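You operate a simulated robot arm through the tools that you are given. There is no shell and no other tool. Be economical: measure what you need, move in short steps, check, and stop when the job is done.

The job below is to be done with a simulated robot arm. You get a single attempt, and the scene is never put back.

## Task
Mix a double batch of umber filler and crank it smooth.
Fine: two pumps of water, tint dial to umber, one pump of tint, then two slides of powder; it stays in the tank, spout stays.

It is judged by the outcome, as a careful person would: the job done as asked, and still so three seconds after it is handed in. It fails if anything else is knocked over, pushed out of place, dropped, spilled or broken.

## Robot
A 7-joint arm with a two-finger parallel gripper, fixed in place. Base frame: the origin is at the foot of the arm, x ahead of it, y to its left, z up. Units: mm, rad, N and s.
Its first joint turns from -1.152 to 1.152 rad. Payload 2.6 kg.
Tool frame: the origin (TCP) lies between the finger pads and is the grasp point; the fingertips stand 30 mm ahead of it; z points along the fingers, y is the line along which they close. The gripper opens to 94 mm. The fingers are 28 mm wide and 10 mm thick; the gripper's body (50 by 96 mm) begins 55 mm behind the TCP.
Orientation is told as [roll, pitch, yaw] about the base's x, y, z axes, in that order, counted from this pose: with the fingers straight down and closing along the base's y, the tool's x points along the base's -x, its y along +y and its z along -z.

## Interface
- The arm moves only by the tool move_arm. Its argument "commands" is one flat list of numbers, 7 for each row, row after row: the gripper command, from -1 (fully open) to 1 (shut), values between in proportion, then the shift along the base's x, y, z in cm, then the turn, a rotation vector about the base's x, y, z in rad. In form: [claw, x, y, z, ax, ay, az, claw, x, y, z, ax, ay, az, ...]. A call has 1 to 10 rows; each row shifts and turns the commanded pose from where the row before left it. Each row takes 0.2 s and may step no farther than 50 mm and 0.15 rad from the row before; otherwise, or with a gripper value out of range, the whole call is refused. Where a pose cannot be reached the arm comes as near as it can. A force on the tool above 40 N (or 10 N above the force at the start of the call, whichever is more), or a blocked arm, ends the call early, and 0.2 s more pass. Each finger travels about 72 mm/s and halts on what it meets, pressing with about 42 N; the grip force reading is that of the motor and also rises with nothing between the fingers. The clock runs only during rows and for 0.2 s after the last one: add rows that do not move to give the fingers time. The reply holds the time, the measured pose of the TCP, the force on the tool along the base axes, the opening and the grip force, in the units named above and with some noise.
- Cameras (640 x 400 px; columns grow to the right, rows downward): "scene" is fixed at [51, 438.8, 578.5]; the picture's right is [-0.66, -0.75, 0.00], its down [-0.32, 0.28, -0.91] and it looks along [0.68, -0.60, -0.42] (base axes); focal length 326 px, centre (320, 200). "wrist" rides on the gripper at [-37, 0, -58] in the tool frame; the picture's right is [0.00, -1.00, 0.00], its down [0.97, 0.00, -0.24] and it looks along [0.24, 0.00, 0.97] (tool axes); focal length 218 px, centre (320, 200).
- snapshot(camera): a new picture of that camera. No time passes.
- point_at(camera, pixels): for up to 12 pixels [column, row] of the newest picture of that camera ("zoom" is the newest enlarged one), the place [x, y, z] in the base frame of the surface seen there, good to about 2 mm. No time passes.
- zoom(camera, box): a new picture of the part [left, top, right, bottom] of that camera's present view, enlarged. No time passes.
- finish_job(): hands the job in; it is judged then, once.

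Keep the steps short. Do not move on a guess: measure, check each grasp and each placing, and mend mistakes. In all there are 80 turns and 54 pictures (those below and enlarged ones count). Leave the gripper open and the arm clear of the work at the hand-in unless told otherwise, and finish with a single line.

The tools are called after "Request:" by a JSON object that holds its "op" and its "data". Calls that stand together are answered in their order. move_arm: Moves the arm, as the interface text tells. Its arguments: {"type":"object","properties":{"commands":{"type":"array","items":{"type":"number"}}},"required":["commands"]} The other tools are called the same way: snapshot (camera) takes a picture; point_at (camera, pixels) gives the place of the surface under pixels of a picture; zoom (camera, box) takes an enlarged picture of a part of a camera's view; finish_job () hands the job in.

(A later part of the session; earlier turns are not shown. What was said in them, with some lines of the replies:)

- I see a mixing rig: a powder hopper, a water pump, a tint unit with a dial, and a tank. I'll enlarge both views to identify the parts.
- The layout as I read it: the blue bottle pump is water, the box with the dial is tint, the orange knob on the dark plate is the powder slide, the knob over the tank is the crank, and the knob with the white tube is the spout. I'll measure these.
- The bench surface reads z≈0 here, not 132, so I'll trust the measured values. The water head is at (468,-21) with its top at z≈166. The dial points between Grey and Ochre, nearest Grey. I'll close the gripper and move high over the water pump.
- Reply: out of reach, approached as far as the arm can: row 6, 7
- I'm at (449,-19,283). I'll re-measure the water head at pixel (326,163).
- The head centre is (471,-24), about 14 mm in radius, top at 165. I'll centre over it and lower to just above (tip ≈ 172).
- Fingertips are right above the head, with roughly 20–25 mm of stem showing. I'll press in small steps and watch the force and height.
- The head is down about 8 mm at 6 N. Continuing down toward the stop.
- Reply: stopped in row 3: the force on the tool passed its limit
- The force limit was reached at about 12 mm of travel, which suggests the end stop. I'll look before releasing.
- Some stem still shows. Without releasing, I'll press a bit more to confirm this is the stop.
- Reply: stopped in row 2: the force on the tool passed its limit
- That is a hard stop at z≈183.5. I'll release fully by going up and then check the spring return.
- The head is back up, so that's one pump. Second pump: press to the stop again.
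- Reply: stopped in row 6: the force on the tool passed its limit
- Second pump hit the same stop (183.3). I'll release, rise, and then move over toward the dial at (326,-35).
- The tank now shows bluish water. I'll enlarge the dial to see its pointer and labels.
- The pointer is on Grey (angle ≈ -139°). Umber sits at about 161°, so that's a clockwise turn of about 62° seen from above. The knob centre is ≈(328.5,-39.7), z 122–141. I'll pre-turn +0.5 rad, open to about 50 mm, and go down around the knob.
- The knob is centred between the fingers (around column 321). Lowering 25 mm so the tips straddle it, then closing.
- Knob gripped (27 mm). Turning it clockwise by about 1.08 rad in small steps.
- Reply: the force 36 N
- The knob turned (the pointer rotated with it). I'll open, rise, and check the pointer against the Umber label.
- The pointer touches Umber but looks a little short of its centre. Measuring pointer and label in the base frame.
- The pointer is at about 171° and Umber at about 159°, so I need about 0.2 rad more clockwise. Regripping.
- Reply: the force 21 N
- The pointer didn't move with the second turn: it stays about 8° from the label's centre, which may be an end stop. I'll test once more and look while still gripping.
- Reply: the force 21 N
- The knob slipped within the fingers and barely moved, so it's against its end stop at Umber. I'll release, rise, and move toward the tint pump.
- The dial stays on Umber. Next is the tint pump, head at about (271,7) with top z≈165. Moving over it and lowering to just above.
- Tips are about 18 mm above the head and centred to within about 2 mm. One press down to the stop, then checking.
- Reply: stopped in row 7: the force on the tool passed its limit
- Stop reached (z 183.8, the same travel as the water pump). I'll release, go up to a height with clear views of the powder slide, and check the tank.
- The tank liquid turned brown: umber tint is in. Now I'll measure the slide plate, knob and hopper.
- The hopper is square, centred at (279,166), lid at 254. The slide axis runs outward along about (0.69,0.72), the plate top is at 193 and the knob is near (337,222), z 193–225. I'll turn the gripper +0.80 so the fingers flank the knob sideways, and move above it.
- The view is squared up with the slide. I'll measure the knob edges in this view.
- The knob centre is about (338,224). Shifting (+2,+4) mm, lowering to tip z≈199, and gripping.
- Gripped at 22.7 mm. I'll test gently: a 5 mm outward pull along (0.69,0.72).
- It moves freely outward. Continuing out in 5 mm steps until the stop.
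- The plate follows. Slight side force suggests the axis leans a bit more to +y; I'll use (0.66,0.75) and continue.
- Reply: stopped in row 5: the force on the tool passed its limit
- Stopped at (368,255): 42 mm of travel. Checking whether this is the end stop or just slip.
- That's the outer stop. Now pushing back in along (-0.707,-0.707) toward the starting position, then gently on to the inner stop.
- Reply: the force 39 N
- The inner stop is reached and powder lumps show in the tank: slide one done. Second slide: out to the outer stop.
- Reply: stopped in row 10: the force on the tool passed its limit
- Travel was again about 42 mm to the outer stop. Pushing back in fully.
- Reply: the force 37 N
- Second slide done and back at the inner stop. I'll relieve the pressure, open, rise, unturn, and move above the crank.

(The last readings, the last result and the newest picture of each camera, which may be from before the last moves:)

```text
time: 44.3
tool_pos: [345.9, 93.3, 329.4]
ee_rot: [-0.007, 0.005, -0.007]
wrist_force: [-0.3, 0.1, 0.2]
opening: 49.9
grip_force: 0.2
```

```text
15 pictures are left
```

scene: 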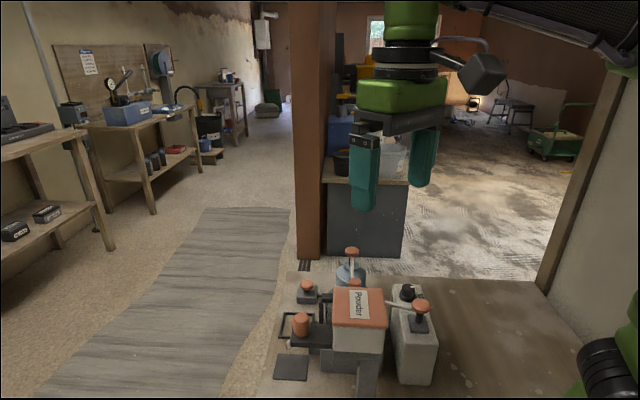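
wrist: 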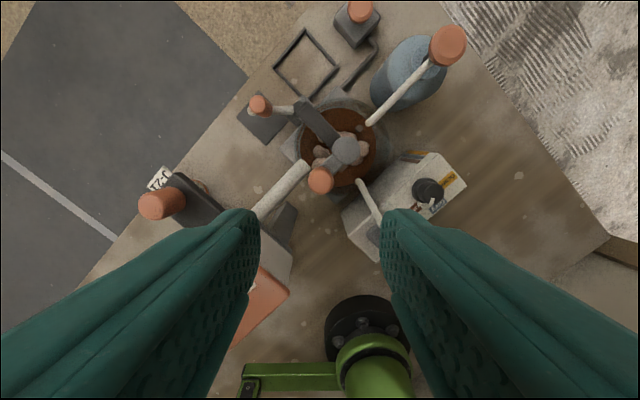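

The crank is in view: hub near (346,150), knob near (321,180). Zooming in and measuring.

Request:
{"op": "zoom", "data": {"camera": "wrist", "box": [270, 100, 414, 190]}}

Request:
{"op": "point_at", "data": {"camera": "wrist", "pixels": [[321, 180], [312, 180], [330, 180], [321, 172], [321, 189], [347, 150], [337, 150], [358, 150], [347, 142], [347, 161], [332, 167], [300, 165]]}}

```text
4.44 times, centred on (342, 145) of wrist
```

zoom: 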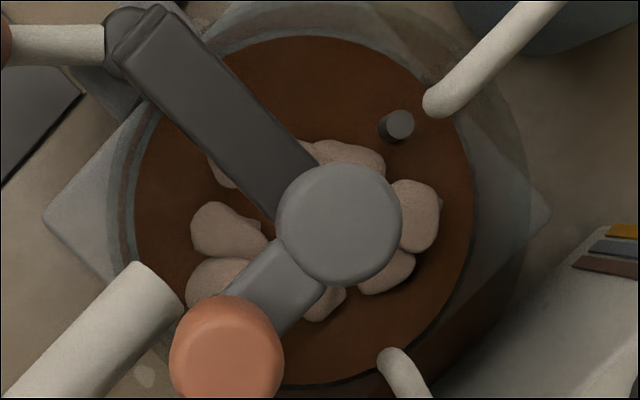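

```text
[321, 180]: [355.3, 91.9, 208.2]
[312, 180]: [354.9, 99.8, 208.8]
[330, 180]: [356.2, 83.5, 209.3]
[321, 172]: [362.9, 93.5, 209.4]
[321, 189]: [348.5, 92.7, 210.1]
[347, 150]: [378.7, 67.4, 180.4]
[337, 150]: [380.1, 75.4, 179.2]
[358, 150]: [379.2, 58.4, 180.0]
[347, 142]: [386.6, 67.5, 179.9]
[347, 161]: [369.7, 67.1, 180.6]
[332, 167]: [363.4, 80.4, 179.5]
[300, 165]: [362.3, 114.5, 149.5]
```

Seen from overhead: hub centre (378.7,67.6), knob centre (355.6,92.4), so radius ≈34 mm, starting angle 133°. There are lumps in the brown mix. Lowering around the knob with tips at z≈190, then gripping.

Request:
{"op": "move_arm", "data": {"commands": [-0.06, 0.97, -0.09, -3, 0, 0, 0, -0.06, 0, 0, -3, 0, 0, 0, -0.06, 0, 0, -3, 0, 0, 0, -0.06, 0, 0, -1.8, 0, 0, 0, -0.06, 0, 0, 0, 0, 0, 0, 1, 0, 0, 0, 0, 0, 0, 1, 0, 0, 0, 0, 0, 0, 1, 0, 0, 0, 0, 0, 0]}}

Request:
{"op": "snapshot", "data": {"camera": "wrist"}}

```text
time: 46.1
tool_pos: [356.4, 94.8, 220.2]
ee_rot: [-0.008, 0.006, -0.004]
wrist_force: [2.9, -1.9, -5.8]
opening: 21.1
grip_force: 45.3
```

```text
13 pictures are left
```

wrist: 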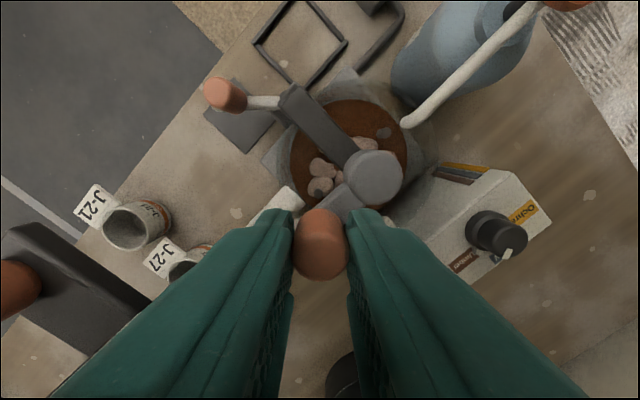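

Gripped (21 mm). Testing a small clockwise turn (30°) along the circle, watching forces.

Request:
{"op": "move_arm", "data": {"commands": [1, 0.742, 0.51, 0, 0, 0, 0, 1, 0.849, 0.301, 0, 0, 0, 0]}}

```text
time: 46.7
tool_pos: [372.7, 101.4, 221.1]
ee_rot: [-0.009, 0.007, -0.004]
wrist_force: [1.6, -3.7, -7.3]
opening: 20.9
grip_force: 45.4
```

Very low force; the model fits. Continuing clockwise in 30° steps for half a turn.

Request:
{"op": "move_arm", "data": {"commands": [1, 1.783, -0.094, 0, 0, 0, 0, 1, 1.498, -0.973, 0, 0, 0, 0, 1, 0.811, -1.591, 0, 0, 0, 0, 1, -0.094, -1.783, 0, 0, 0, 0, 1, -0.973, -1.498, 0, 0, 0, 0]}}

Request:
{"op": "snapshot", "data": {"camera": "wrist"}}

```text
time: 47.9
tool_pos: [402.2, 40.0, 221.8]
ee_rot: [-0.011, 0.004, -0.007]
wrist_force: [6.8, -7.3, -9.9]
opening: 21.2
grip_force: 45.8
```

```text
12 pictures are left
```

wrist: 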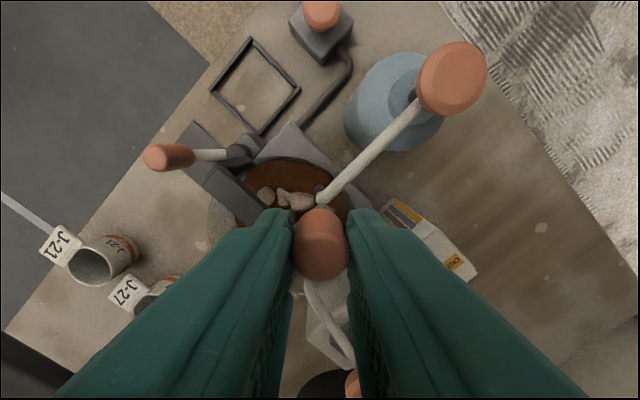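

Following well with no contact. Completing the turn and continuing.

Request:
{"op": "move_arm", "data": {"commands": [1, -1.591, -0.811, 0, 0, 0, 0, 1, -1.783, 0.094, 0, 0, 0, 0, 1, -1.498, 0.973, 0, 0, 0, 0, 1, -0.811, 1.591, 0, 0, 0, 0, 1, 0.094, 1.783, 0, 0, 0, 0, 1, 0.973, 1.498, 0, 0, 0, 0, 1, 1.591, 0.811, 0, 0, 0, 0, 1, 1.783, -0.094, 0, 0, 0, 0, 1, 1.498, -0.973, 0, 0, 0, 0, 1, 0.811, -1.591, 0, 0, 0, 0]}}

Request:
{"op": "move_arm", "data": {"commands": [1, -0.094, -1.783, 0, 0, 0, 0, 1, -0.973, -1.498, 0, 0, 0, 0, 1, -1.591, -0.811, 0, 0, 0, 0, 1, -1.783, 0.094, 0, 0, 0, 0, 1, -1.498, 0.973, 0, 0, 0, 0, 1, -0.811, 1.591, 0, 0, 0, 0, 1, 0.094, 1.783, 0, 0, 0, 0, 1, 0.973, 1.498, 0, 0, 0, 0]}}

Request:
{"op": "snapshot", "data": {"camera": "wrist"}}

```text
time: 50.1
tool_pos: [414.2, 73.5, 221.5]
ee_rot: [-0.01, 0.001, -0.006]
wrist_force: [10.3, 2.0, -16.0]
opening: 21.3
grip_force: 45.5
```

```text
time: 51.9
tool_pos: [356.3, 93.3, 220.0]
ee_rot: [-0.007, 0.003, -0.004]
wrist_force: [1.7, -3.1, 8.3]
opening: 21.2
grip_force: 45.2
```

```text
11 pictures are left
```

wrist: 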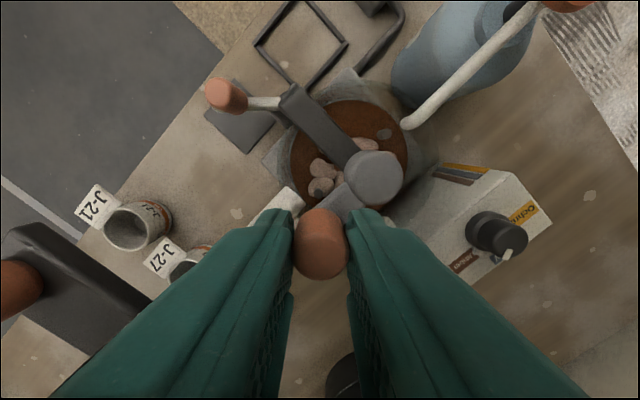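

Two turns done; lumps are still there but the mix is evening out. Continuing with full turns, one per call (36° steps).

Request:
{"op": "move_arm", "data": {"commands": [1, 1.947, 0.867, 0, 0, 0, 0, 1, 2.086, -0.443, 0, 0, 0, 0, 1, 1.427, -1.585, 0, 0, 0, 0, 1, 0.223, -2.12, 0, 0, 0, 0, 1, -1.067, -1.847, 0, 0, 0, 0, 1, -1.947, -0.867, 0, 0, 0, 0, 1, -2.086, 0.443, 0, 0, 0, 0, 1, -1.427, 1.585, 0, 0, 0, 0, 1, -0.223, 2.12, 0, 0, 0, 0, 1, 1.067, 1.847, 0, 0, 0, 0]}}

Request:
{"op": "move_arm", "data": {"commands": [1, 1.947, 0.867, 0, 0, 0, 0, 1, 2.086, -0.443, 0, 0, 0, 0, 1, 1.427, -1.585, 0, 0, 0, 0, 1, 0.223, -2.12, 0, 0, 0, 0, 1, -1.067, -1.847, 0, 0, 0, 0, 1, -1.947, -0.867, 0, 0, 0, 0, 1, -2.086, 0.443, 0, 0, 0, 0, 1, -1.427, 1.585, 0, 0, 0, 0, 1, -0.223, 2.12, 0, 0, 0, 0, 1, 1.067, 1.847, 0, 0, 0, 0]}}

Request:
{"op": "move_arm", "data": {"commands": [1, 1.947, 0.867, 0, 0, 0, 0, 1, 2.086, -0.443, 0, 0, 0, 0, 1, 1.427, -1.585, 0, 0, 0, 0, 1, 0.223, -2.12, 0, 0, 0, 0, 1, -1.067, -1.847, 0, 0, 0, 0, 1, -1.947, -0.867, 0, 0, 0, 0, 1, -2.086, 0.443, 0, 0, 0, 0, 1, -1.427, 1.585, 0, 0, 0, 0, 1, -0.223, 2.12, 0, 0, 0, 0, 1, 1.067, 1.847, 0, 0, 0, 0]}}

Request:
{"op": "zoom", "data": {"camera": "wrist", "box": [240, 80, 440, 205]}}

```text
time: 54.1
tool_pos: [358.2, 93.3, 219.7]
ee_rot: [-0.008, 0.008, -0.006]
wrist_force: [-0.3, 0.6, 6.9]
opening: 21.2
grip_force: 44.8
```

```text
time: 56.3
tool_pos: [356.6, 94.1, 220.1]
ee_rot: [-0.008, 0.006, -0.005]
wrist_force: [1.6, -2.4, -6.6]
opening: 21.0
grip_force: 44.5
```

```text
time: 58.5
tool_pos: [357.1, 94.3, 220.4]
ee_rot: [-0.006, 0.002, -0.005]
wrist_force: [2.3, -3.7, -6.1]
opening: 21.3
grip_force: 45.3
```

```text
3.20 times, centred on (340, 142) of wrist
```

zoom: 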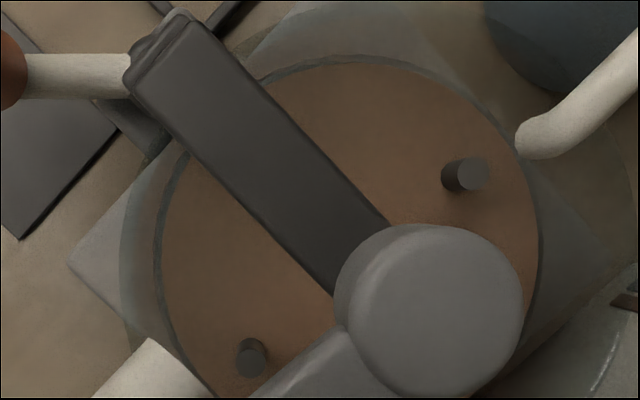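

After five turns the mix is uniform light brown with no lumps. I'll open, rise straight up, and check everything.

Request:
{"op": "move_arm", "data": {"commands": [-0.06, 0, 0, 0, 0, 0, 0, -0.06, 0, 0, 0, 0, 0, 0, -0.06, 0, 0, 3, 0, 0, 0, -0.06, 0, 0, 4, 0, 0, 0, -0.06, 0, 0, 4, 0, 0, 0, -0.06, 0, 0, 4, 0, 0, 0, -1, -2, 0, 0, 0, 0, 0, -1, 0, 0, 0, 0, 0, 0]}}

Request:
{"op": "zoom", "data": {"camera": "wrist", "box": [230, 20, 470, 210]}}

Request:
{"op": "snapshot", "data": {"camera": "scene"}}

```text
time: 60.3
tool_pos: [335.5, 94.4, 370.0]
ee_rot: [-0.009, 0.005, -0.004]
wrist_force: [0.3, -0.7, -0.3]
opening: 93.9
grip_force: 0.1
```

```text
2.11 times, centred on (350, 115) of wrist
```

zoom: 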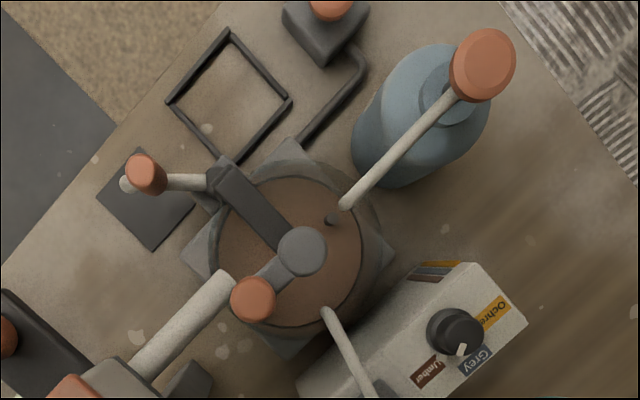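

```text
8 pictures are left
```

scene: 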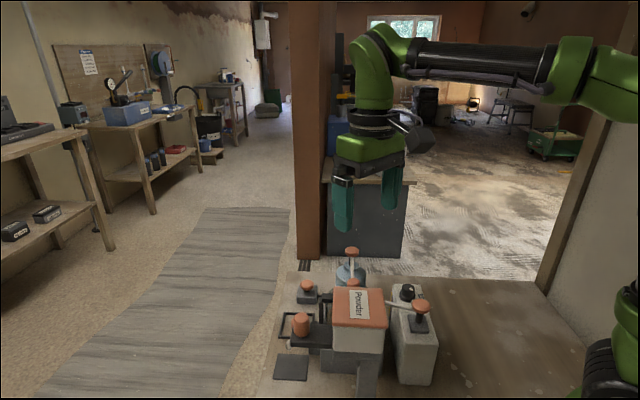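

All smooth. In this slanted view the dial pointer looks closer to Grey, so I'll check whether it moved.

Request:
{"op": "zoom", "data": {"camera": "wrist", "box": [370, 130, 450, 200]}}

Request:
{"op": "zoom", "data": {"camera": "scene", "box": [370, 260, 450, 320]}}

```text
5.71 times, centred on (410, 165) of wrist
```

zoom: 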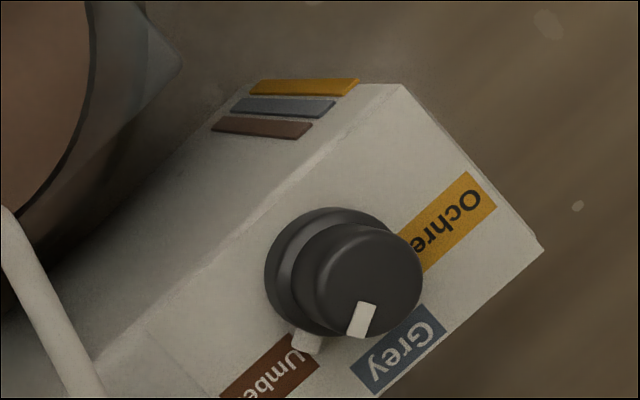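

```text
6.67 times, centred on (410, 290) of scene
```

zoom: 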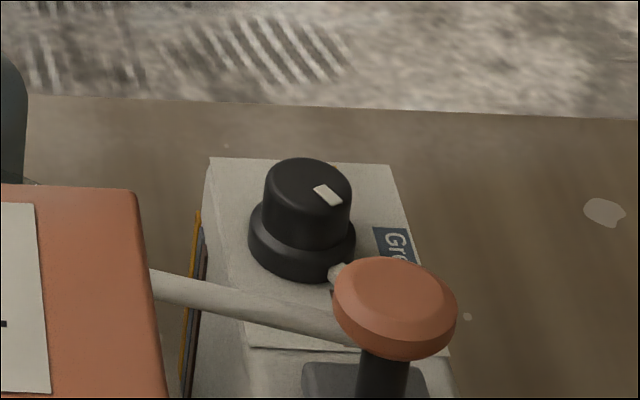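

The dial is unchanged: its skirt mark is still at Umber. The mix is smooth, the spout is untouched, the slide is in, nothing is displaced, and the arm is raised and open. Handing in.

Request:
{"op": "finish_job", "data": {}}

```text
The job is handed in.
```

The double batch of umber filler (two water, one umber tint, two slides of powder) is cranked smooth and left in the tank, with the spout untouched.
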